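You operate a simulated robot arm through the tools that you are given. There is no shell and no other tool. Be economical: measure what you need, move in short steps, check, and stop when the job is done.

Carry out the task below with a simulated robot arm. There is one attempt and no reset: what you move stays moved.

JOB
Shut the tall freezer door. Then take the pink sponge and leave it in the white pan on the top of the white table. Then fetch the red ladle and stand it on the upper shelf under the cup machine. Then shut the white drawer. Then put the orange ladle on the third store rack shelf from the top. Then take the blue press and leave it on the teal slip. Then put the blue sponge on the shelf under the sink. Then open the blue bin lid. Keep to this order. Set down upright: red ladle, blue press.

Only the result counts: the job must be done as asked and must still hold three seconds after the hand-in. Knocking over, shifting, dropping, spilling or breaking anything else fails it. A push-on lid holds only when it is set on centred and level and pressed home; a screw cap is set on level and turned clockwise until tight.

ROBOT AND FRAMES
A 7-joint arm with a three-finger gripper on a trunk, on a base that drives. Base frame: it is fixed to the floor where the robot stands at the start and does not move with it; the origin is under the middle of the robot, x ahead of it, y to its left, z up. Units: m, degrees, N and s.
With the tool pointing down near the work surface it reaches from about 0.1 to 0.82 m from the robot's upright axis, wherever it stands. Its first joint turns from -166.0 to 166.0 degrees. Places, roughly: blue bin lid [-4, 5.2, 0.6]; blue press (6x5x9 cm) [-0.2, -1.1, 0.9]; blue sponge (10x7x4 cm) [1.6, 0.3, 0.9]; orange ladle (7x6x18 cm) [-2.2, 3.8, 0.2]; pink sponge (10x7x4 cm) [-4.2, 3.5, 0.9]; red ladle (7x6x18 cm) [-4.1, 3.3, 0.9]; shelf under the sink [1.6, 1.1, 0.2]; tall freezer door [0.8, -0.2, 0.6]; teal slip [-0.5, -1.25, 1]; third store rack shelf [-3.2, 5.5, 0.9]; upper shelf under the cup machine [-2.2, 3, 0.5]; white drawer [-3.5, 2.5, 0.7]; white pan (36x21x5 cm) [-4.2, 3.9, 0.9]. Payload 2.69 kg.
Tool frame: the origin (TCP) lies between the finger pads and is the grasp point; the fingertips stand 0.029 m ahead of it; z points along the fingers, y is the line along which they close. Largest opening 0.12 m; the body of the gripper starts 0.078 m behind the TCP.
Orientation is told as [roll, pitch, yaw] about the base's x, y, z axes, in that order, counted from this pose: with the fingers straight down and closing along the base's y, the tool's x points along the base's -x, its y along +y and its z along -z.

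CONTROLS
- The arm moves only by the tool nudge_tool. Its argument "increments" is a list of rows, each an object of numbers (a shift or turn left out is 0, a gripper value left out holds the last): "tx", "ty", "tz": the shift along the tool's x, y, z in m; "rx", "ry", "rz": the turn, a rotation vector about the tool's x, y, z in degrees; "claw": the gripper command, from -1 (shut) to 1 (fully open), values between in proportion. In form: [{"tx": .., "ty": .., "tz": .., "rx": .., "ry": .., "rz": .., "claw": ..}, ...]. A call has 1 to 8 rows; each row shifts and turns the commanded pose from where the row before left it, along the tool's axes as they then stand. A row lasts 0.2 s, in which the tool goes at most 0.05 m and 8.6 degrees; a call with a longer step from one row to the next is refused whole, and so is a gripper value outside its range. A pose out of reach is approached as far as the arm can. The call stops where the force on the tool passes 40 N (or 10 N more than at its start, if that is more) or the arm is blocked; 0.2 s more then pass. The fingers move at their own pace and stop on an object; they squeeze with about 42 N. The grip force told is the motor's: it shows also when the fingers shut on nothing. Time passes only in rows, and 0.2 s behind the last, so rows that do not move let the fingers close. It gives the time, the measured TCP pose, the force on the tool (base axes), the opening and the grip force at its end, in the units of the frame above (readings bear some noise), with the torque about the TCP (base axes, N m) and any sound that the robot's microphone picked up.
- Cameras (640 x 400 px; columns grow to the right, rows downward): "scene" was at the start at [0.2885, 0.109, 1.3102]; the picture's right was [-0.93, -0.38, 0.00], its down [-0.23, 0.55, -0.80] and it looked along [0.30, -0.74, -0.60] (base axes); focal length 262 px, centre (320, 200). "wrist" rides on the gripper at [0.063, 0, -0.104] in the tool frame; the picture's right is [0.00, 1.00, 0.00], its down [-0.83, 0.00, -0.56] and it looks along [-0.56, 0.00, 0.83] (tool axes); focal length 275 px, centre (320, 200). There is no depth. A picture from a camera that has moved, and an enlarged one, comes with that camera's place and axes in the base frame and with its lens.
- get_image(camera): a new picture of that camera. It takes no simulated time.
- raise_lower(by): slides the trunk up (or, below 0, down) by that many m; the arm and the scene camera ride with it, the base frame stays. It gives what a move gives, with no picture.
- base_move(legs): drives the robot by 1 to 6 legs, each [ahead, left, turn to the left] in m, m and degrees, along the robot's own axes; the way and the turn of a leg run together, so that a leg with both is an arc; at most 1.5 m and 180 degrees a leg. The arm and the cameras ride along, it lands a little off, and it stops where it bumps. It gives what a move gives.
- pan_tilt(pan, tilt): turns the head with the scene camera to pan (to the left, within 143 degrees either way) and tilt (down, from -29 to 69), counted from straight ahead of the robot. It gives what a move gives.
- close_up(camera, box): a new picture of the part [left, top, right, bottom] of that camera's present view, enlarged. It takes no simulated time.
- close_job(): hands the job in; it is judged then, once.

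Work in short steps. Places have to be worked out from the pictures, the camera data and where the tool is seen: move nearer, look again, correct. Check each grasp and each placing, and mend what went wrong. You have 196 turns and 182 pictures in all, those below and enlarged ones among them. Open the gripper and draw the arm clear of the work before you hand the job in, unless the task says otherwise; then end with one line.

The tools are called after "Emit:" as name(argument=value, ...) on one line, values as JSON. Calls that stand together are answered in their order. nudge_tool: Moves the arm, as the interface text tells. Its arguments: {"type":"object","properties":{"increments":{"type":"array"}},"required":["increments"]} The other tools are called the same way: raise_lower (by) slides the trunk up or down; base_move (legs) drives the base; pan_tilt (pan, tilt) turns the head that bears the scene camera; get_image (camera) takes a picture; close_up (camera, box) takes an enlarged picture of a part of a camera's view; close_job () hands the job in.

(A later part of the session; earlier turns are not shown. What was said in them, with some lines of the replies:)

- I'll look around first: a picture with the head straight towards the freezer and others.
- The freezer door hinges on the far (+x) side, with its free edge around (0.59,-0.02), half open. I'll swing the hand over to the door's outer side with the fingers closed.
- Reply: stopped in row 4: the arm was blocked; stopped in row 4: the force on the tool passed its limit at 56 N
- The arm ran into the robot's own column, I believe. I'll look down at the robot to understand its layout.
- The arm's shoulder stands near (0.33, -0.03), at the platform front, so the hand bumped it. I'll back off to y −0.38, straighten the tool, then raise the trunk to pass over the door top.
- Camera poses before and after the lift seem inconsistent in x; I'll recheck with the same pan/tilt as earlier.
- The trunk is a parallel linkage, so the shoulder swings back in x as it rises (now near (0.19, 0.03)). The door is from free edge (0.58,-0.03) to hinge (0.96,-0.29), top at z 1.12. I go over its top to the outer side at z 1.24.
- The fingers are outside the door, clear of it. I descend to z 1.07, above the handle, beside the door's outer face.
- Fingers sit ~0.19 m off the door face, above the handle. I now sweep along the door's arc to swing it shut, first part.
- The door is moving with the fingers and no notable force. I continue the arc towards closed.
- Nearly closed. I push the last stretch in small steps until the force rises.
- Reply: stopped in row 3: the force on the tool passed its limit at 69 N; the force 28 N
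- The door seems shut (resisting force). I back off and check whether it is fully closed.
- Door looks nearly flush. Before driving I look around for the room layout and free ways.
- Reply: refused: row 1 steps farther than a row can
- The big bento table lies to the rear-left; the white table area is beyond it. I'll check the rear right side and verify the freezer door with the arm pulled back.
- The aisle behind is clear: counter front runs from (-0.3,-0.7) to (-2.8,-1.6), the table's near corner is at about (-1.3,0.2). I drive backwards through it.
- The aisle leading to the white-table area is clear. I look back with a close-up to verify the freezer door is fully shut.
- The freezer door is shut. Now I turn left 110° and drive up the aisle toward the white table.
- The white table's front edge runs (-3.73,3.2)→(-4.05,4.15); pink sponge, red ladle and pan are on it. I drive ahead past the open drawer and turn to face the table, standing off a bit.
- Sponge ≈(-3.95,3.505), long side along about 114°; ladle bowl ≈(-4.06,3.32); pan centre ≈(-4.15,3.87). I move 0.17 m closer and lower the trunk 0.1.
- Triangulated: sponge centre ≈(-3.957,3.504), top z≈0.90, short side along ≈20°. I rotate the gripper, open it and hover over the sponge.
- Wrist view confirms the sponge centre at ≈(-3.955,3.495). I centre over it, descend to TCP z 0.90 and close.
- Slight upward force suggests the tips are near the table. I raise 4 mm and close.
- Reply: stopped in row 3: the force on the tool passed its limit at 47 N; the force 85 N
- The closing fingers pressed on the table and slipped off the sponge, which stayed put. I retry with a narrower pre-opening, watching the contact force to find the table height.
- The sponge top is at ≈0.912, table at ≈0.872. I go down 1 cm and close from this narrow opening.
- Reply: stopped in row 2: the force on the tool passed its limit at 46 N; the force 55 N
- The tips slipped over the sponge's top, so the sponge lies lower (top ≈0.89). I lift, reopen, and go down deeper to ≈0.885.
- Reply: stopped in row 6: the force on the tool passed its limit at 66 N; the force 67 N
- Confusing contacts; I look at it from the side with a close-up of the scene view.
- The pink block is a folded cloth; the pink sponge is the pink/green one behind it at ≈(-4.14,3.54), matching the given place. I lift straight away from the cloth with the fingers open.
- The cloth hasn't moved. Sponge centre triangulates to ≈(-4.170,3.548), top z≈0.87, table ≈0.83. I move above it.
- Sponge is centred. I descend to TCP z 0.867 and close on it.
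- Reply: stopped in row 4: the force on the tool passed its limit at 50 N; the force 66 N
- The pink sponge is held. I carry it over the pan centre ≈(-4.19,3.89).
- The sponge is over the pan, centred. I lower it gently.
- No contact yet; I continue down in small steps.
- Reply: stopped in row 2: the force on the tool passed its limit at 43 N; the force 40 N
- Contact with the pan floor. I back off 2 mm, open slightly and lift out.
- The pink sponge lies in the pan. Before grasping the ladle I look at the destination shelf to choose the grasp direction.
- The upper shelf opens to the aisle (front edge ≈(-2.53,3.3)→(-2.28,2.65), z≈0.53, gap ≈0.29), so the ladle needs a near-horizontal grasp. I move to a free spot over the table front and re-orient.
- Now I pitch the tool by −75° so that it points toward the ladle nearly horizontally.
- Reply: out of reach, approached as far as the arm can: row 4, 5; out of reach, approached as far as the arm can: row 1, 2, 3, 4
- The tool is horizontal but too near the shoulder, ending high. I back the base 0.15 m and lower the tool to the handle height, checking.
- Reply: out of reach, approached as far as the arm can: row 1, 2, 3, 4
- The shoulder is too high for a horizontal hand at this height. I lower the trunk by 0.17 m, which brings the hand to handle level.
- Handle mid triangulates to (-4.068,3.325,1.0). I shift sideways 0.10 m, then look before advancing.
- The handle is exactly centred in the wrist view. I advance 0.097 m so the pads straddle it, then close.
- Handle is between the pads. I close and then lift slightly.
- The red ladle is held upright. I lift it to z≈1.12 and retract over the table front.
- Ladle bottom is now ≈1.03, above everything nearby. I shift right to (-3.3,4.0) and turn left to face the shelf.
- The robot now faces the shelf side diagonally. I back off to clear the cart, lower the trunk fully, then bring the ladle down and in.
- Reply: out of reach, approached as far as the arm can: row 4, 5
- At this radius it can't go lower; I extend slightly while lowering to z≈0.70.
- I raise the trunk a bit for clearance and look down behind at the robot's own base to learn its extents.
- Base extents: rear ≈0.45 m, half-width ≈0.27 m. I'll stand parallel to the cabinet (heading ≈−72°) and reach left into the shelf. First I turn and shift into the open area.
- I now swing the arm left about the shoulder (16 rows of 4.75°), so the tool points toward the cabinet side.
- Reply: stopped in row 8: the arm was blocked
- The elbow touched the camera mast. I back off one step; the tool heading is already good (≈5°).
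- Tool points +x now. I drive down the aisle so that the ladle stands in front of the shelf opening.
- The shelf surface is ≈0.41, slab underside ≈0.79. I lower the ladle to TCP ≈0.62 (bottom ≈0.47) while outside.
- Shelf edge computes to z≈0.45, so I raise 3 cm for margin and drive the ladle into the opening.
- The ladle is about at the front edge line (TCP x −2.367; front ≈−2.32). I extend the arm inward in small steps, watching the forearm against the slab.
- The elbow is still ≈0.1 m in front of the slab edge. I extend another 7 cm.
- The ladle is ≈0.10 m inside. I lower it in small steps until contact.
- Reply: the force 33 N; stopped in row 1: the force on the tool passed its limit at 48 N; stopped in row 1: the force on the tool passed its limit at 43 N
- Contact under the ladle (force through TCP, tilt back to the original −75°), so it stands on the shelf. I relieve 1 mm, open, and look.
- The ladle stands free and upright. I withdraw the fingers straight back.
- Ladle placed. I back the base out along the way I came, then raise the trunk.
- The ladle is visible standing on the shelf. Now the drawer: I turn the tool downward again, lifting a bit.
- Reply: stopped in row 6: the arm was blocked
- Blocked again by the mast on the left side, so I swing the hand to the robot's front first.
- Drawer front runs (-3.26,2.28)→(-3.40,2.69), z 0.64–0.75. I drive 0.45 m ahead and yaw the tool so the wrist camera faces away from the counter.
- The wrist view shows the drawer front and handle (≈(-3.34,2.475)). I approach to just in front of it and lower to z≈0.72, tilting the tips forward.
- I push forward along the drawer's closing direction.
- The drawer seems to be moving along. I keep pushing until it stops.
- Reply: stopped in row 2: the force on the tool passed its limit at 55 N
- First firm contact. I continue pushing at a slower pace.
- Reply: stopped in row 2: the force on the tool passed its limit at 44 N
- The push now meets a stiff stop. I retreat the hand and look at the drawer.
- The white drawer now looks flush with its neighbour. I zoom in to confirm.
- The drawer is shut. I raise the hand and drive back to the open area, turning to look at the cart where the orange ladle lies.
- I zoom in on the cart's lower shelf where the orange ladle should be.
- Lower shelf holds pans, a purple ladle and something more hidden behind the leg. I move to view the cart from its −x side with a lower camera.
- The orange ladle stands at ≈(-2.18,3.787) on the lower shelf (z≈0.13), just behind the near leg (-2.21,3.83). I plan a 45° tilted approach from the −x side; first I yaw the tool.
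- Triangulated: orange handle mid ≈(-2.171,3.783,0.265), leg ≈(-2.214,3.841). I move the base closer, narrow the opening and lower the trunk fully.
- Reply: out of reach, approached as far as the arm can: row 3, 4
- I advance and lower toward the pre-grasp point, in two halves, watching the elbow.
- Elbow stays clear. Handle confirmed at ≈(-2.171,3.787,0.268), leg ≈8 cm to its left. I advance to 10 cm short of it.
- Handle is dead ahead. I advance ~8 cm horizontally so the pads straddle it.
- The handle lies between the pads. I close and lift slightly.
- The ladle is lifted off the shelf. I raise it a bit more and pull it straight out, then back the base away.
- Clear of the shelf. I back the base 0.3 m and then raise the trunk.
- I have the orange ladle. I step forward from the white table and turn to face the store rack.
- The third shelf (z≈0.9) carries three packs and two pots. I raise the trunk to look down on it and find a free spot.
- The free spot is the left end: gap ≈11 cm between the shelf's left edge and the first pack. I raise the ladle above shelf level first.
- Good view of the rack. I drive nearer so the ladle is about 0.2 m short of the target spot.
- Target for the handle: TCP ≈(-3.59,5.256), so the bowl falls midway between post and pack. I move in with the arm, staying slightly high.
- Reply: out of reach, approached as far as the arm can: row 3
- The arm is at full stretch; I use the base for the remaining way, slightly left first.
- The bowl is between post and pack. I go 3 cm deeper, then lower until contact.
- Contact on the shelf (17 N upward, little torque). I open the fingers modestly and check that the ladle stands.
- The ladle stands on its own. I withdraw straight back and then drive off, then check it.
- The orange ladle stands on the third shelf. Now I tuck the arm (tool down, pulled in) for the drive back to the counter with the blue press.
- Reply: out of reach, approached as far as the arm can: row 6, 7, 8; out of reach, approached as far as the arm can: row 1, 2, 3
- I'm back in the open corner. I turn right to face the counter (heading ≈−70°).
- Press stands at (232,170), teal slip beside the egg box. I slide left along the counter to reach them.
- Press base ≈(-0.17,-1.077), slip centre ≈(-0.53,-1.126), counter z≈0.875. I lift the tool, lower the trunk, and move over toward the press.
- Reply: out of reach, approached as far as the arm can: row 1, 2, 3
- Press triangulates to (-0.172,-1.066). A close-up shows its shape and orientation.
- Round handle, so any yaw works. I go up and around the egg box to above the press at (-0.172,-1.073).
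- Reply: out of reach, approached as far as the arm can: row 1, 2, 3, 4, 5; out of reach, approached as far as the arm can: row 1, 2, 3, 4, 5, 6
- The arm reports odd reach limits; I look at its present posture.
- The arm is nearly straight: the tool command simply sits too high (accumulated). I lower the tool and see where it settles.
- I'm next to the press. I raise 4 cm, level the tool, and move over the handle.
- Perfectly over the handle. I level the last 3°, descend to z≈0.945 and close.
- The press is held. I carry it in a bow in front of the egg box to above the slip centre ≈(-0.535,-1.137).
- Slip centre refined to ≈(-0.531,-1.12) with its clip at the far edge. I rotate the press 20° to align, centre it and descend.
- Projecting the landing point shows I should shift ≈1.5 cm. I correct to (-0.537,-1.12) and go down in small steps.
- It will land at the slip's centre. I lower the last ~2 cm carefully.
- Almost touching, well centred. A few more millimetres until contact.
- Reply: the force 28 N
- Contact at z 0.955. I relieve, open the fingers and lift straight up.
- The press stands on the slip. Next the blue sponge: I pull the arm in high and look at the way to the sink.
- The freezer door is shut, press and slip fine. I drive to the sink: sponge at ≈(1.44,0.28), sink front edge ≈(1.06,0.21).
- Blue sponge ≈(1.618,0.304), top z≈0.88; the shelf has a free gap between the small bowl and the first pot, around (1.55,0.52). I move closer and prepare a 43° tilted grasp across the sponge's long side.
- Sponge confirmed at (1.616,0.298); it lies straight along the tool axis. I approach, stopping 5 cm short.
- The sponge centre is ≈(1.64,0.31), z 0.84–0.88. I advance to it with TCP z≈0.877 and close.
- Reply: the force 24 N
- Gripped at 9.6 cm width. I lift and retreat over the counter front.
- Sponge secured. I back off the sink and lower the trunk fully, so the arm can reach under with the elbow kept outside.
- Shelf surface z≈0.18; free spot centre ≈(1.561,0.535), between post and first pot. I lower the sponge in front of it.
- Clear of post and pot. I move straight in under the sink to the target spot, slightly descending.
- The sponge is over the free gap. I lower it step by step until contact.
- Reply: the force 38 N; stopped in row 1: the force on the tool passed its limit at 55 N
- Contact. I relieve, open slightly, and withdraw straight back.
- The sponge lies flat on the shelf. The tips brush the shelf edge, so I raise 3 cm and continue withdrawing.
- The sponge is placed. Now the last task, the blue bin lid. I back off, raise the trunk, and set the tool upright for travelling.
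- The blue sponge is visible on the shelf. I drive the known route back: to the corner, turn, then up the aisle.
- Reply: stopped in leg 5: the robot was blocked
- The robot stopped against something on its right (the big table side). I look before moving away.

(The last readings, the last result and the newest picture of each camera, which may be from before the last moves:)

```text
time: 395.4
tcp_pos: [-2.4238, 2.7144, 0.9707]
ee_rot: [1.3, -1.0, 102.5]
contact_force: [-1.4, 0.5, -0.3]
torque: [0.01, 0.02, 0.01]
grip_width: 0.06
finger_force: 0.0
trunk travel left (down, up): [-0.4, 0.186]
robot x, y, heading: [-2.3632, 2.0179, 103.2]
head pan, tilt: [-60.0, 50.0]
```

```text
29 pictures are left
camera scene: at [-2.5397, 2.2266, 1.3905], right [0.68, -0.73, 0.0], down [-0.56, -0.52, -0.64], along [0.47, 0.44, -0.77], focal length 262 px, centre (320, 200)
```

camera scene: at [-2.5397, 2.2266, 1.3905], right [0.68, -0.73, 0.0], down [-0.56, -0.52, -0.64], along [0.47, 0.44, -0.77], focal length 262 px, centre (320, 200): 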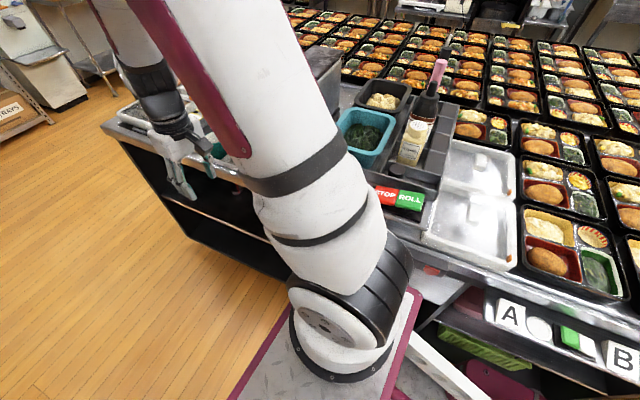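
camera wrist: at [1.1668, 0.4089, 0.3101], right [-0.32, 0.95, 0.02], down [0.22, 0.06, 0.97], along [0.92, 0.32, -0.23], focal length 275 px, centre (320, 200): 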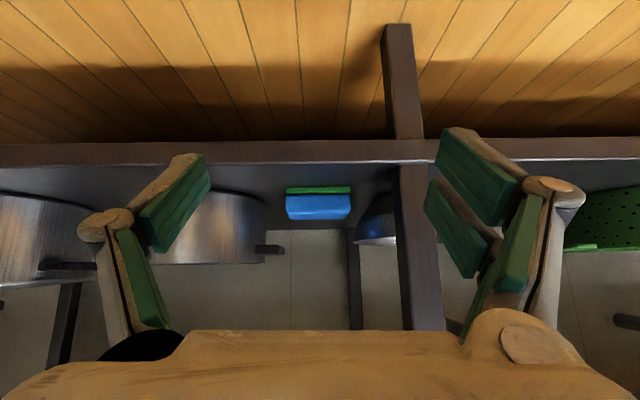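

The base touched the table edge; I move left, away from the table, then check the cups near the hand.

Emit:
base_move(legs=[[0, 0.3, 0]])

Emit:
get_image(camera="scene")

```text
time: 397.4
tcp_pos: [-2.7152, 2.6469, 0.9706]
ee_rot: [1.3, -0.9, 102.3]
contact_force: [0.6, -0.1, 0.4]
torque: [-0.01, 0.01, -0.02]
grip_width: 0.0604
finger_force: 0.1
trunk travel left (down, up): [-0.4, 0.186]
robot x, y, heading: [-2.6581, 1.9489, 102.9]
head pan, tilt: [-60.0, 50.0]
```

```text
28 pictures are left
camera scene: at [-2.8332, 2.1596, 1.3905], right [0.68, -0.73, 0.0], down [-0.56, -0.52, -0.64], along [0.47, 0.44, -0.77], focal length 262 px, centre (320, 200)
```

scene: 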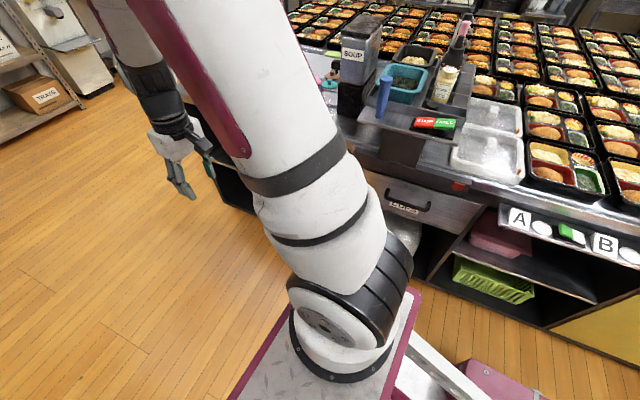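

Nothing was disturbed (the items sit exactly where they were). I continue up the aisle toward the bins.

Emit:
base_move(legs=[[1.07, 0.08, 0], [1.07, 0.08, 0], [0.15, 0.2, 5]])

Emit:
pan_tilt(pan=5, tilt=35)

Emit:
get_image(camera="scene")

```text
time: 409.7
tcp_pos: [-3.6438, 4.8252, 0.9714]
ee_rot: [1.3, -1.0, 107.4]
contact_force: [-0.1, -0.1, 0.8]
torque: [-0.03, -0.04, -0.01]
grip_width: 0.0599
finger_force: 0.1
trunk travel left (down, up): [-0.4, 0.186]
robot x, y, heading: [-3.5266, 4.1332, 107.6]
head pan, tilt: [-60.0, 50.0]
```

```text
time: 411.1
tcp_pos: [-3.6438, 4.8252, 0.9709]
ee_rot: [1.2, -1.1, 107.5]
contact_force: [-0.7, 0.3, 0.6]
torque: [0.0, 0.01, -0.01]
grip_width: 0.0601
finger_force: 0.0
trunk travel left (down, up): [-0.4, 0.186]
robot x, y, heading: [-3.5254, 4.1343, 107.8]
head pan, tilt: [5.0, 35.0]
```

```text
27 pictures are left
camera scene: at [-3.804, 4.3538, 1.4122], right [0.92, 0.39, 0.0], down [0.22, -0.53, -0.82], along [-0.32, 0.76, -0.57], focal length 262 px, centre (320, 200)
```

scene: 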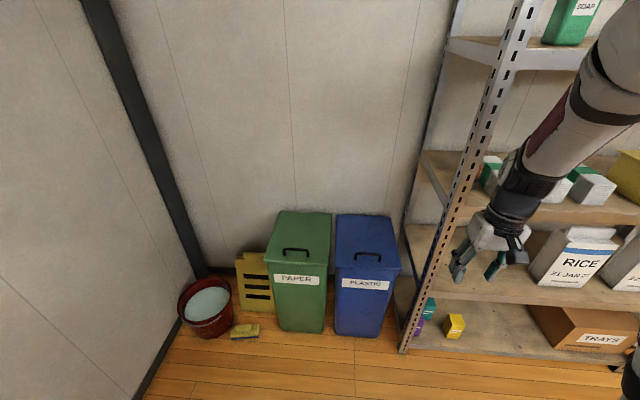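

Bin handle triangulates to ≈(-3.923,5.134,0.607), hinge line at the back ≈0.26 m further. I zoom for the handle's shape.

Emit:
close_up(camera="scene", box=[320, 200, 416, 260])

```text
6.67 times, centred on (368, 230) of scene
camera zoom: at [-3.804, 4.3538, 1.4122], right [0.92, 0.39, 0.0], down [0.22, -0.53, -0.82], along [-0.32, 0.76, -0.57], focal length 1744 px, centre (0, 0)
```

zoom: 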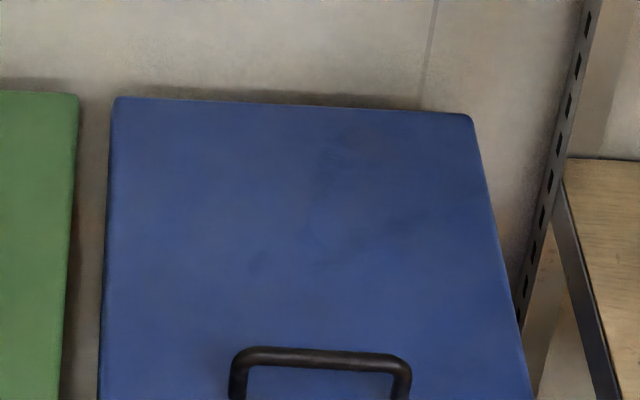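

The handle is a bar along ≈19°, ≈10 cm long. I move the base closer, lower the trunk, and yaw the gripper so it closes across the bar.

Emit:
base_move(legs=[[0.2, 0, 0]])

Emit:
raise_lower(by=-0.1)

Emit:
nudge_tool(increments=[{"rz": 8}, {"rz": 8}, {"rz": 8}, {"rz": 8}, {"rz": 8}, {"rz": 8}, {"rz": 8}, {"rz": 8}])

Emit:
nudge_tool(increments=[{"rz": 8}, {"rz": 8}, {"rz": 8}, {"tx": 0.033, "ty": 0.037}, {"tx": 0.033, "ty": 0.037}, {"tx": 0.033, "ty": 0.037}, {"tx": 0.033, "ty": 0.037}, {"tx": 0.031, "ty": 0.037}])

Emit:
get_image(camera="wrist")

```text
time: 412.6
tcp_pos: [-3.715, 5.0152, 0.9713]
ee_rot: [1.3, -1.0, 107.9]
contact_force: [0.2, 0.3, -0.1]
torque: [-0.02, 0.0, 0.0]
grip_width: 0.0601
finger_force: 0.1
trunk travel left (down, up): [-0.4, 0.186]
robot x, y, heading: [-3.5916, 4.3272, 108.7]
head pan, tilt: [5.0, 35.0]
```

```text
time: 414.0
tcp_pos: [-3.7131, 5.0157, 0.8704]
ee_rot: [1.3, -1.0, 108.1]
contact_force: [-0.2, 0.2, -0.3]
torque: [0.03, -0.01, -0.03]
grip_width: 0.0602
finger_force: 0.0
trunk travel left (down, up): [-0.3, 0.286]
robot x, y, heading: [-3.5862, 4.3275, 108.6]
head pan, tilt: [5.0, 35.0]
```

```text
time: 415.8
tcp_pos: [-3.7152, 5.0157, 0.8717]
ee_rot: [1.4, 0.7, 43.9]
contact_force: [1.0, -0.5, -0.3]
torque: [0.01, 0.02, -0.02]
grip_width: 0.0601
finger_force: 0.1
trunk travel left (down, up): [-0.3, 0.286]
robot x, y, heading: [-3.5909, 4.3273, 108.5]
head pan, tilt: [5.0, 35.0]
```

```text
time: 417.6
tcp_pos: [-3.9315, 5.1309, 0.8734]
ee_rot: [1.0, 1.3, 20.0]
contact_force: [0.7, 0.1, -0.1]
torque: [0.0, -0.02, 0.01]
grip_width: 0.0601
finger_force: 0.0
trunk travel left (down, up): [-0.3, 0.286]
robot x, y, heading: [-3.5879, 4.3278, 108.6]
head pan, tilt: [5.0, 35.0]
```

```text
25 pictures are left
camera wrist: at [-3.9894, 5.1094, 0.9794], right [-0.35, 0.94, 0.02], down [0.79, 0.28, 0.54], along [0.5, 0.2, -0.84], focal length 275 px, centre (320, 200)
```

wrist: 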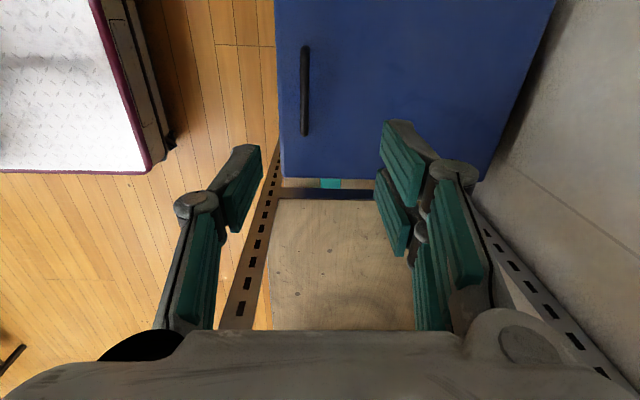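

Handle seen at ≈(-3.919,5.125). I correct 1 cm and descend above the bar.

Emit:
nudge_tool(increments=[{"tx": -0.009, "ty": -0.009}, {"tz": 0.045}, {"tz": 0.045}, {"tz": 0.045}, {"tz": 0.045}, {"tz": 0.03}])

Emit:
get_image(camera="wrist")

```text
time: 419.0
tcp_pos: [-3.9257, 5.1299, 0.667]
ee_rot: [1.1, 1.3, 20.2]
contact_force: [0.0, -0.5, -0.2]
torque: [-0.02, 0.0, 0.01]
grip_width: 0.0599
finger_force: 0.0
trunk travel left (down, up): [-0.3, 0.286]
robot x, y, heading: [-3.5922, 4.3297, 108.4]
head pan, tilt: [5.0, 35.0]
```

```text
24 pictures are left
camera wrist: at [-3.9811, 5.1067, 0.7721], right [-0.35, 0.94, 0.02], down [0.79, 0.28, 0.54], along [0.5, 0.2, -0.84], focal length 275 px, centre (320, 200)
```

wrist: 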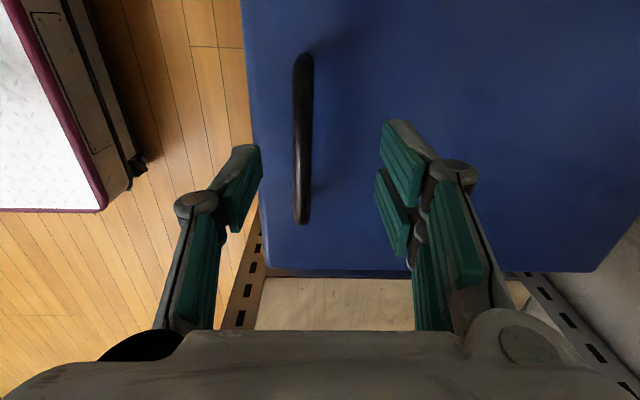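

The bar is 1 cm off-centre; I correct it, descend to z≈0.625 and close.

Emit:
nudge_tool(increments=[{"ty": -0.011}, {"tz": 0.025}, {"tz": 0.017}])

Emit:
nudge_tool(increments=[{"claw": -1}, {}, {}])

Emit:
get_image(camera="wrist")

```text
time: 419.8
tcp_pos: [-3.9218, 5.1191, 0.6255]
ee_rot: [1.1, 1.2, 20.0]
contact_force: [0.6, -0.1, 0.7]
torque: [-0.02, 0.02, 0.01]
grip_width: 0.0599
finger_force: 0.1
trunk travel left (down, up): [-0.3, 0.286]
robot x, y, heading: [-3.5883, 4.3275, 108.8]
head pan, tilt: [5.0, 35.0]
```

```text
time: 420.6
tcp_pos: [-3.9216, 5.1203, 0.6265]
ee_rot: [1.0, 1.2, 20.0]
contact_force: [-4.0, 6.0, -2.6]
torque: [-0.02, 0.34, -1.27]
grip_width: 0.0117
finger_force: 38.5
trunk travel left (down, up): [-0.3, 0.286]
robot x, y, heading: [-3.5906, 4.3261, 108.5]
head pan, tilt: [5.0, 35.0]
```

```text
23 pictures are left
camera wrist: at [-3.9786, 5.0976, 0.7313], right [-0.35, 0.94, 0.02], down [0.79, 0.28, 0.54], along [0.5, 0.2, -0.84], focal length 275 px, centre (320, 200)
```

wrist: 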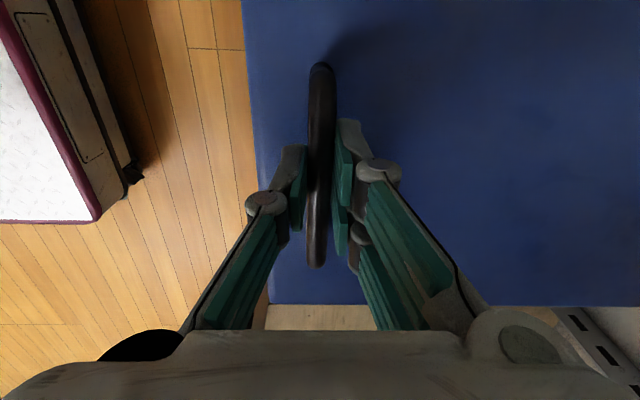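

Bar gripped (1.2 cm). I lift along the hinge arc (R≈0.305), first to ≈30°.

Emit:
nudge_tool(increments=[{"ty": 0.007, "tz": -0.039}, {"ty": 0.012, "tz": -0.039}, {"ty": 0.017, "tz": -0.036}, {"ty": 0.021, "tz": -0.034}])

Emit:
get_image(camera="scene")

```text
time: 421.3
tcp_pos: [-3.93, 5.1442, 0.7094]
ee_rot: [1.9, 1.4, 19.8]
contact_force: [-5.3, 9.3, -7.0]
torque: [0.1, 0.41, -1.28]
grip_width: 0.0116
finger_force: 38.9
trunk travel left (down, up): [-0.3, 0.286]
robot x, y, heading: [-3.5882, 4.328, 108.5]
head pan, tilt: [5.0, 35.0]
stopped in row 3: the force on the tool passed its limit at 43 N (the readings are from after the stop); the commanded pose is now the measured one
```

```text
22 pictures are left
camera scene: at [-3.8859, 4.5905, 1.3127], right [0.92, 0.4, 0.0], down [0.23, -0.53, -0.82], along [-0.33, 0.75, -0.57], focal length 262 px, centre (320, 200)
```

scene: 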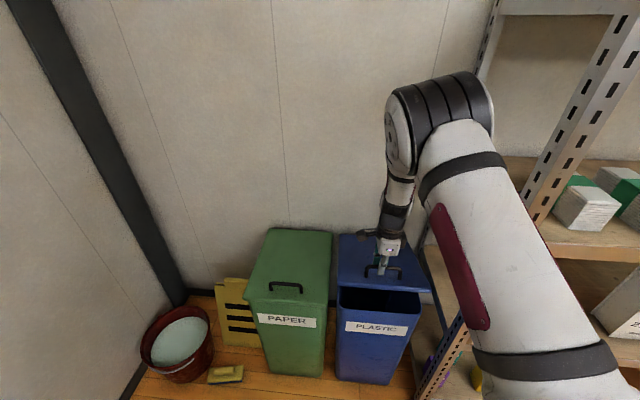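

The lid is rising. I continue along the arc at half speed up to ≈45°.

Emit:
nudge_tool(increments=[{"ty": 0.007, "tz": -0.017}, {"ty": 0.008, "tz": -0.0165}, {"ty": 0.0095, "tz": -0.016}, {"ty": 0.0105, "tz": -0.0155}, {"ty": 0.012, "tz": -0.0155}, {"ty": 0.0135, "tz": -0.015}, {"ty": 0.0145, "tz": -0.014}, {"ty": 0.015, "tz": -0.0135}])

Emit:
get_image(camera="wrist")

```text
time: 421.8
tcp_pos: [-3.9341, 5.1602, 0.7368]
ee_rot: [2.5, 1.2, 19.7]
contact_force: [-6.4, 13.1, -8.6]
torque: [0.21, 0.15, -1.27]
grip_width: 0.0116
finger_force: 38.6
trunk travel left (down, up): [-0.3, 0.286]
robot x, y, heading: [-3.588, 4.3253, 108.6]
head pan, tilt: [5.0, 35.0]
stopped in row 2: the force on the tool passed its limit at 43 N (the readings are from after the stop); the commanded pose is now the measured one
```

```text
21 pictures are left
camera wrist: at [-3.9902, 5.1351, 0.8422], right [-0.34, 0.94, 0.04], down [0.8, 0.27, 0.54], along [0.49, 0.22, -0.84], focal length 275 px, centre (320, 200)
```

wrist: 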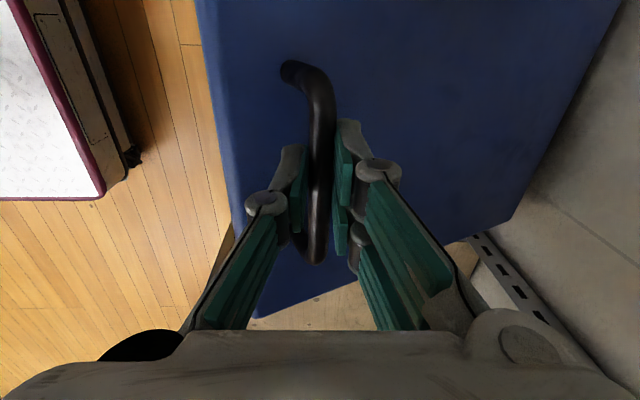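

The measured path fits a smaller radius (≈0.25 m). I relieve the yaw torque a little and follow the corrected arc.

Emit:
nudge_tool(increments=[{"ty": 0.008, "rz": 2.5}, {"ty": 0.0103, "tz": -0.0142}, {"ty": 0.0113, "tz": -0.0135}, {"ty": 0.0122, "tz": -0.0127}, {"ty": 0.0131, "tz": -0.0118}, {"ty": 0.0139, "tz": -0.0108}, {"ty": 0.0146, "tz": -0.0098}])

```text
time: 422.6
tcp_pos: [-3.9384, 5.1743, 0.7558]
ee_rot: [1.6, 1.4, 17.6]
contact_force: [5.8, -13.0, 10.7]
torque: [-0.21, -0.01, 0.84]
grip_width: 0.0114
finger_force: 38.9
trunk travel left (down, up): [-0.3, 0.286]
robot x, y, heading: [-3.5912, 4.3303, 108.2]
head pan, tilt: [5.0, 35.0]
stopped in row 3: the force on the tool passed its limit at 44 N (the readings are from after the stop); the commanded pose is now the measured one
```

Now the radial force has reversed, so the true radius is ≈0.285. I relax outward 3 mm and proceed in finer steps.

Emit:
nudge_tool(increments=[{"ty": -0.0024, "tz": -0.0019, "rz": -1}, {"ty": 0.0095, "tz": -0.0116}, {"ty": 0.0101, "tz": -0.0111}, {"ty": 0.0107, "tz": -0.0105}, {"ty": 0.0112, "tz": -0.0099}])

```text
time: 423.8
tcp_pos: [-3.9506, 5.2127, 0.8002]
ee_rot: [1.7, 1.3, 18.5]
contact_force: [-3.6, 18.5, -26.6]
torque: [0.27, 0.0, 0.08]
grip_width: 0.0116
finger_force: 38.4
trunk travel left (down, up): [-0.3, 0.286]
robot x, y, heading: [-3.5921, 4.3273, 108.5]
head pan, tilt: [5.0, 35.0]
```

Now slightly too far outward; R≈0.262 fits best. I relax inward 5 mm and continue.

Emit:
nudge_tool(increments=[{"ty": 0.0032, "tz": 0.0038}, {"ty": 0.012, "tz": -0.0086}, {"ty": 0.0125, "tz": -0.0079}, {"ty": 0.0129, "tz": -0.0072}, {"ty": 0.0133, "tz": -0.0065}, {"ty": 0.0136, "tz": -0.0057}])

Emit:
get_image(camera="scene")

```text
time: 425.2
tcp_pos: [-3.972, 5.2747, 0.839]
ee_rot: [1.9, 1.2, 18.5]
contact_force: [6.8, -11.1, 23.6]
torque: [-0.13, -0.11, 0.29]
grip_width: 0.0113
finger_force: 38.6
trunk travel left (down, up): [-0.3, 0.286]
robot x, y, heading: [-3.5915, 4.3278, 108.7]
head pan, tilt: [5.0, 35.0]
```

```text
20 pictures are left
camera scene: at [-3.885, 4.5886, 1.3131], right [0.92, 0.4, 0.0], down [0.23, -0.53, -0.82], along [-0.33, 0.75, -0.57], focal length 262 px, centre (320, 200)
```

scene: 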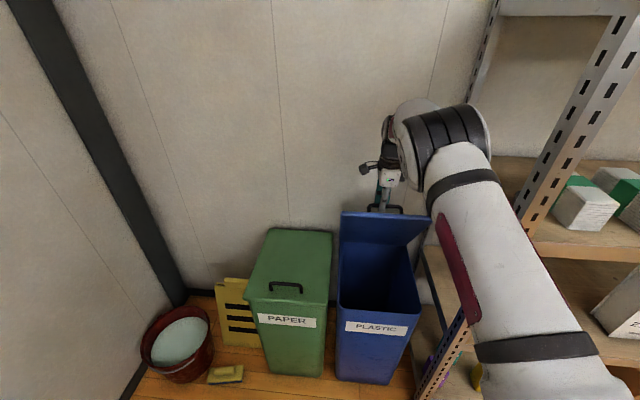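

The lid is ≈50–55° open. All points now fit R≈0.308 with the hinge 6 cm below the bar; I continue on that arc to ≈68°.

Emit:
nudge_tool(increments=[{"ty": -0.0024, "tz": -0.0044}, {"ty": 0.0143, "tz": -0.0072}, {"ty": 0.0147, "tz": -0.0064}, {"ty": 0.015, "tz": -0.0057}, {"ty": 0.0152, "tz": -0.0049}, {"ty": 0.0155, "tz": -0.0041}, {"ty": 0.0156, "tz": -0.0034}])

Emit:
get_image(camera="scene")

```text
time: 426.8
tcp_pos: [-3.9871, 5.3205, 0.8663]
ee_rot: [1.6, 1.4, 18.5]
contact_force: [-1.4, 4.3, -28.3]
torque: [0.06, 0.0, 0.74]
grip_width: 0.0119
finger_force: 39.1
out of reach, approached as far as the arm can: row 5, 6, 7
trunk travel left (down, up): [-0.3, 0.286]
robot x, y, heading: [-3.5934, 4.3283, 108.3]
head pan, tilt: [5.0, 35.0]
```

```text
19 pictures are left
camera scene: at [-3.8861, 4.5913, 1.3122], right [0.92, 0.4, 0.0], down [0.23, -0.53, -0.82], along [-0.33, 0.75, -0.57], focal length 262 px, centre (320, 200)
```

scene: 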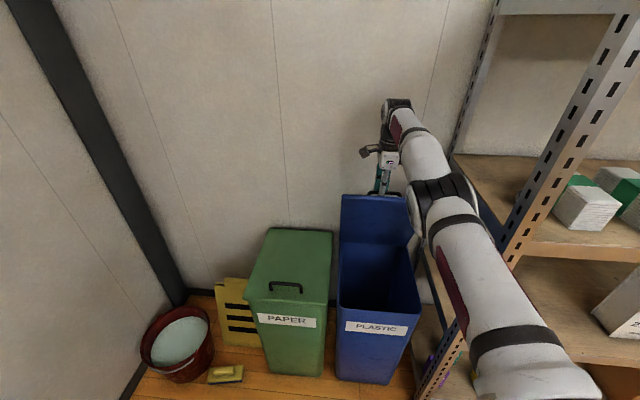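

The arm is nearly stretched out. I bring the base 5 cm forward (nearly tangential here), then go on.

Emit:
base_move(legs=[[0.05, 0, 0]])

Emit:
nudge_tool(increments=[{"tz": -0.004}])

```text
time: 427.7
tcp_pos: [-4.0027, 5.3692, 0.8758]
ee_rot: [2.2, 1.3, 18.5]
contact_force: [4.9, -2.0, 35.4]
torque: [-0.03, -0.16, 0.75]
grip_width: 0.0117
finger_force: 38.7
trunk travel left (down, up): [-0.3, 0.286]
robot x, y, heading: [-3.6105, 4.3777, 108.6]
head pan, tilt: [5.0, 35.0]
```

```text
time: 428.1
tcp_pos: [-4.0038, 5.3678, 0.8759]
ee_rot: [2.0, 1.3, 18.5]
contact_force: [0.8, 0.3, -5.0]
torque: [0.06, -0.03, 0.73]
grip_width: 0.0119
finger_force: 38.7
trunk travel left (down, up): [-0.3, 0.286]
robot x, y, heading: [-3.6085, 4.3755, 108.5]
head pan, tilt: [5.0, 35.0]
```

Forces are near zero at ≈70° open. I go 4 cm further with the base and then look.

Emit:
base_move(legs=[[0.04, 0, 0]])

Emit:
get_image(camera="scene")

Emit:
get_image(camera="wrist")

```text
time: 429.1
tcp_pos: [-4.0112, 5.3957, 0.8757]
ee_rot: [0.7, 1.4, 18.5]
contact_force: [2.5, -4.6, 4.7]
torque: [-0.14, -0.21, 0.57]
grip_width: 0.0113
finger_force: 37.8
trunk travel left (down, up): [-0.3, 0.286]
robot x, y, heading: [-3.6163, 4.4083, 108.4]
head pan, tilt: [5.0, 35.0]
stopped in leg 1: the force on the tool passed its limit at 60 N (the readings are from after the stop); the commanded pose is now the measured one
```

```text
18 pictures are left
camera scene: at [-3.9122, 4.6709, 1.3128], right [0.92, 0.4, 0.0], down [0.23, -0.53, -0.82], along [-0.33, 0.75, -0.57], focal length 262 px, centre (320, 200)
```

scene: 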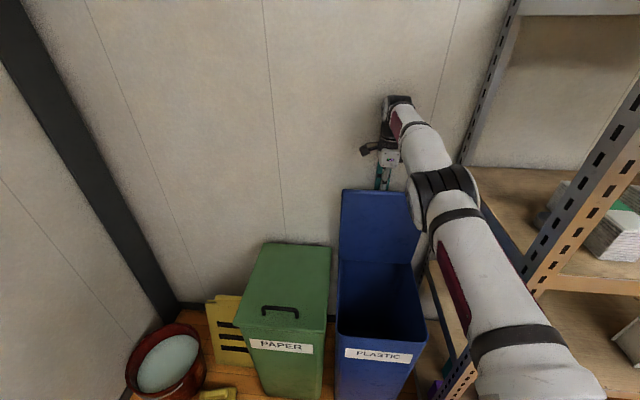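

```text
17 pictures are left
camera wrist: at [-4.0689, 5.3755, 0.9813], right [-0.32, 0.95, 0.01], down [0.8, 0.27, 0.54], along [0.51, 0.18, -0.84], focal length 275 px, centre (320, 200)
```

wrist: 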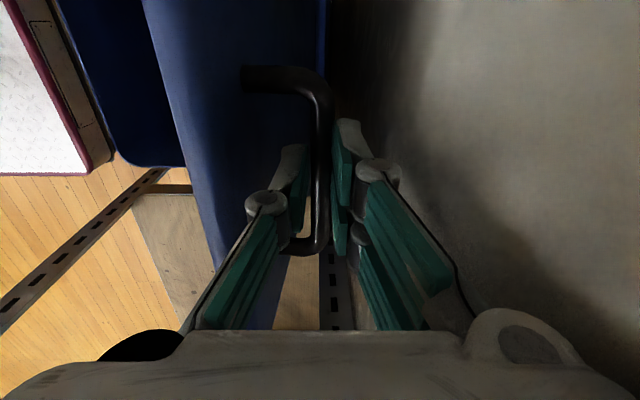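

The lid is ≈76° open, with the hand now close to the wall. I open the fingers slightly to test whether the lid holds by itself.

Emit:
nudge_tool(increments=[{"claw": -0.65}, {}, {}])

Emit:
get_image(camera="wrist")

```text
time: 429.9
tcp_pos: [-4.0128, 5.3958, 0.8751]
ee_rot: [0.7, 1.3, 18.4]
contact_force: [1.0, -0.3, -0.4]
torque: [0.03, 0.01, 0.02]
grip_width: 0.0208
finger_force: 0.1
trunk travel left (down, up): [-0.3, 0.286]
robot x, y, heading: [-3.6157, 4.4105, 108.3]
head pan, tilt: [5.0, 35.0]
```

```text
16 pictures are left
camera wrist: at [-4.0692, 5.3761, 0.9805], right [-0.32, 0.95, 0.01], down [0.8, 0.26, 0.54], along [0.51, 0.18, -0.84], focal length 275 px, centre (320, 200)
```

wrist: 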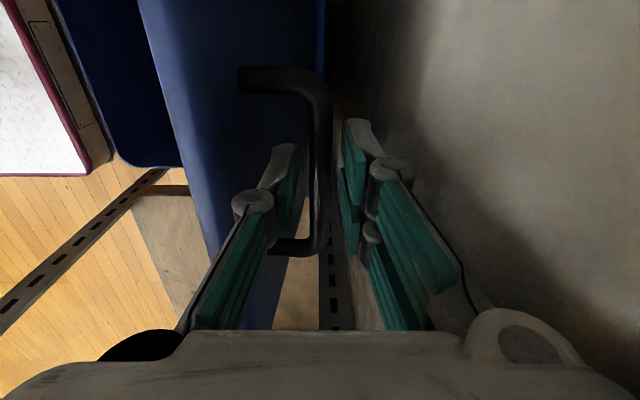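

The lid holds by itself (bar free between the pads, no force). I lift the fingers straight up off the bar and check.

Emit:
nudge_tool(increments=[{"tz": -0.02}, {"tz": -0.03}, {"tz": -0.04}, {"tz": -0.04}, {"tz": -0.04}])

Emit:
get_image(camera="scene")

```text
time: 431.1
tcp_pos: [-3.9956, 5.3573, 1.0374]
ee_rot: [0.6, 1.3, 18.6]
contact_force: [0.1, 1.0, -1.4]
torque: [-0.06, 0.0, -0.02]
grip_width: 0.0208
finger_force: 0.0
out of reach, approached as far as the arm can: row 1, 2, 3, 4, 5
trunk travel left (down, up): [-0.3, 0.286]
robot x, y, heading: [-3.6141, 4.4117, 108.3]
head pan, tilt: [5.0, 35.0]
```

```text
15 pictures are left
camera scene: at [-3.9124, 4.6714, 1.3128], right [0.92, 0.4, 0.0], down [0.23, -0.53, -0.82], along [-0.33, 0.75, -0.57], focal length 262 px, centre (320, 200)
```

scene: 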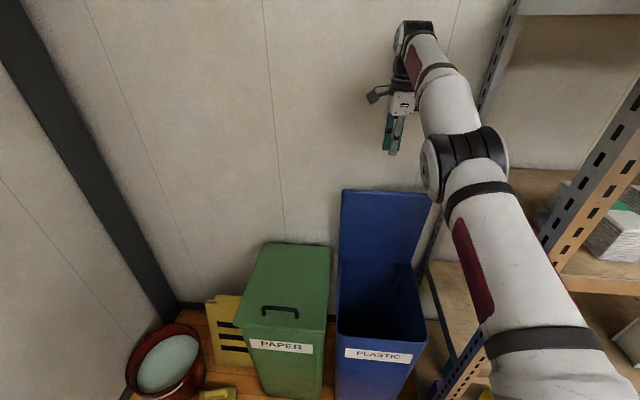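

The lid stays open at ≈76°. To be safe I'll push it a little further from the front: retreat the hand, close the fingers and come down in front of the lid.

Emit:
nudge_tool(increments=[{"ty": -0.04, "claw": -1}, {"ty": -0.045}, {"ty": -0.045}, {"ty": -0.045}, {"ty": -0.045}, {"tz": 0.045}, {"tz": 0.045}, {"tz": 0.045}])

Emit:
nudge_tool(increments=[{"tz": 0.045}, {"ty": 0.03}, {"ty": 0.03}, {"ty": 0.03}])

Emit:
get_image(camera="wrist")

```text
time: 432.9
tcp_pos: [-4.0236, 5.3657, 0.9732]
ee_rot: [0.6, 1.4, 18.5]
contact_force: [0.2, 0.1, 1.7]
torque: [0.04, 0.04, 0.0]
grip_width: 0.0
finger_force: 29.0
out of reach, approached as far as the arm can: row 1, 2, 3, 4, 5, 6, 7, 8
trunk travel left (down, up): [-0.3, 0.286]
robot x, y, heading: [-3.6176, 4.4086, 108.4]
head pan, tilt: [5.0, 35.0]
```

```text
time: 433.9
tcp_pos: [-4.0341, 5.3755, 0.9284]
ee_rot: [0.7, 1.3, 18.4]
contact_force: [0.0, 0.8, 0.3]
torque: [-0.02, -0.03, -0.01]
grip_width: 0.0
finger_force: 28.7
out of reach, approached as far as the arm can: row 1, 2, 3, 4
trunk travel left (down, up): [-0.3, 0.286]
robot x, y, heading: [-3.6171, 4.409, 108.6]
head pan, tilt: [5.0, 35.0]
```

```text
14 pictures are left
camera wrist: at [-4.0917, 5.3552, 1.0339], right [-0.32, 0.95, 0.01], down [0.8, 0.26, 0.54], along [0.51, 0.18, -0.84], focal length 275 px, centre (320, 200)
```

wrist: 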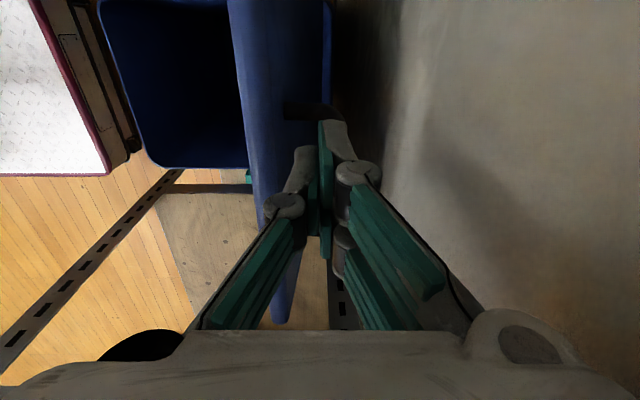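

The arm has reached an awkward posture, so I retreat with trunk and base only: up 0.2 m, then back, and check the lid.

Emit:
raise_lower(by=0.2)

Emit:
base_move(legs=[[-0.4, 0, 0]])

Emit:
get_image(camera="scene")

```text
time: 436.0
tcp_pos: [-3.9949, 5.2533, 1.1255]
ee_rot: [0.7, 1.2, 18.6]
contact_force: [0.2, 0.6, -0.8]
torque: [0.0, 0.01, 0.0]
grip_width: 0.0
finger_force: 28.9
trunk travel left (down, up): [-0.5, 0.086]
robot x, y, heading: [-3.6126, 4.408, 108.4]
head pan, tilt: [5.0, 35.0]
```

```text
time: 438.5
tcp_pos: [-3.8664, 4.8817, 1.1261]
ee_rot: [0.7, 1.3, 18.1]
contact_force: [0.8, -0.1, -0.4]
torque: [-0.01, 0.0, 0.03]
grip_width: 0.0
finger_force: 28.8
trunk travel left (down, up): [-0.5, 0.086]
robot x, y, heading: [-3.4884, 4.0317, 108.1]
head pan, tilt: [5.0, 35.0]
```

```text
13 pictures are left
camera scene: at [-3.7468, 4.1753, 1.5128], right [0.92, 0.39, 0.0], down [0.23, -0.53, -0.82], along [-0.32, 0.75, -0.57], focal length 262 px, centre (320, 200)
```

scene: 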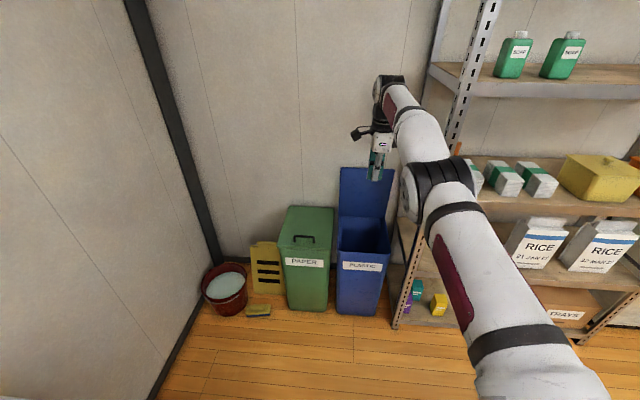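

The lid stays open, about vertical. I open the gripper and take a last look at the red ladle's shelf, since the base had touched that table.

Emit:
nudge_tool(increments=[{"claw": 1}, {}])

Emit:
raise_lower(by=-0.45)

Emit:
pan_tilt(pan=-138, tilt=12)

Emit:
get_image(camera="scene")

```text
time: 439.1
tcp_pos: [-3.8658, 4.8806, 1.1262]
ee_rot: [0.6, 1.3, 18.1]
contact_force: [0.3, 0.5, -0.2]
torque: [-0.01, 0.02, -0.03]
grip_width: 0.1194
finger_force: 0.0
trunk travel left (down, up): [-0.5, 0.086]
robot x, y, heading: [-3.4934, 4.0348, 108.0]
head pan, tilt: [5.0, 35.0]
```

```text
refused: -0.45 is not a number from -0.4 to 0.4
```

```text
time: 441.4
tcp_pos: [-3.865, 4.8803, 1.1267]
ee_rot: [0.7, 1.3, 18.1]
contact_force: [-0.4, 0.5, -0.5]
torque: [0.01, -0.01, 0.0]
grip_width: 0.1202
finger_force: 0.0
trunk travel left (down, up): [-0.5, 0.086]
robot x, y, heading: [-3.4931, 4.0332, 108.2]
head pan, tilt: [-138.0, 12.0]
```

```text
12 pictures are left
camera scene: at [-3.6314, 4.0478, 1.5497], right [-0.5, -0.87, 0.0], down [-0.18, 0.1, -0.98], along [0.85, -0.49, -0.21], focal length 262 px, centre (320, 200)
```

scene: 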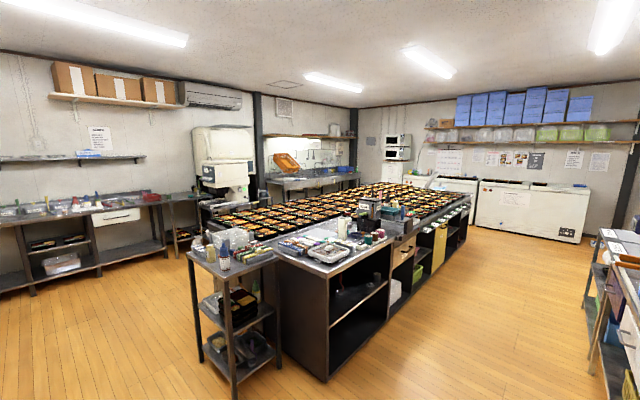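

I zoom on that shelf to see the red ladle.

Emit:
close_up(camera="scene", box=[310, 220, 410, 330])

```text
3.64 times, centred on (360, 275) of scene
camera zoom: at [-3.6314, 4.0478, 1.5497], right [-0.5, -0.87, 0.0], down [-0.18, 0.1, -0.98], along [0.85, -0.49, -0.21], focal length 951 px, centre (174, -73)
```

zoom: 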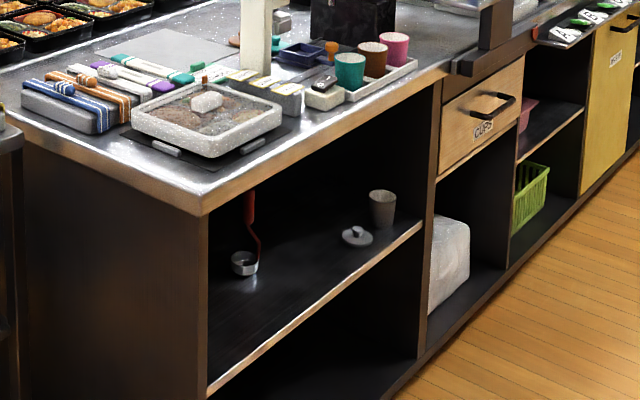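

The red ladle still stands upright, the cups are undisturbed, and the arm is clear with the gripper open. I hand in the job.

Emit:
close_job()

```text
The job is handed in.
```

All eight steps were done in the order you asked, and the job is handed in. The bin lid looked about vertical and held on its own once I let go. The base brushed the big table once on the way back, and the items near the contact point had not moved.
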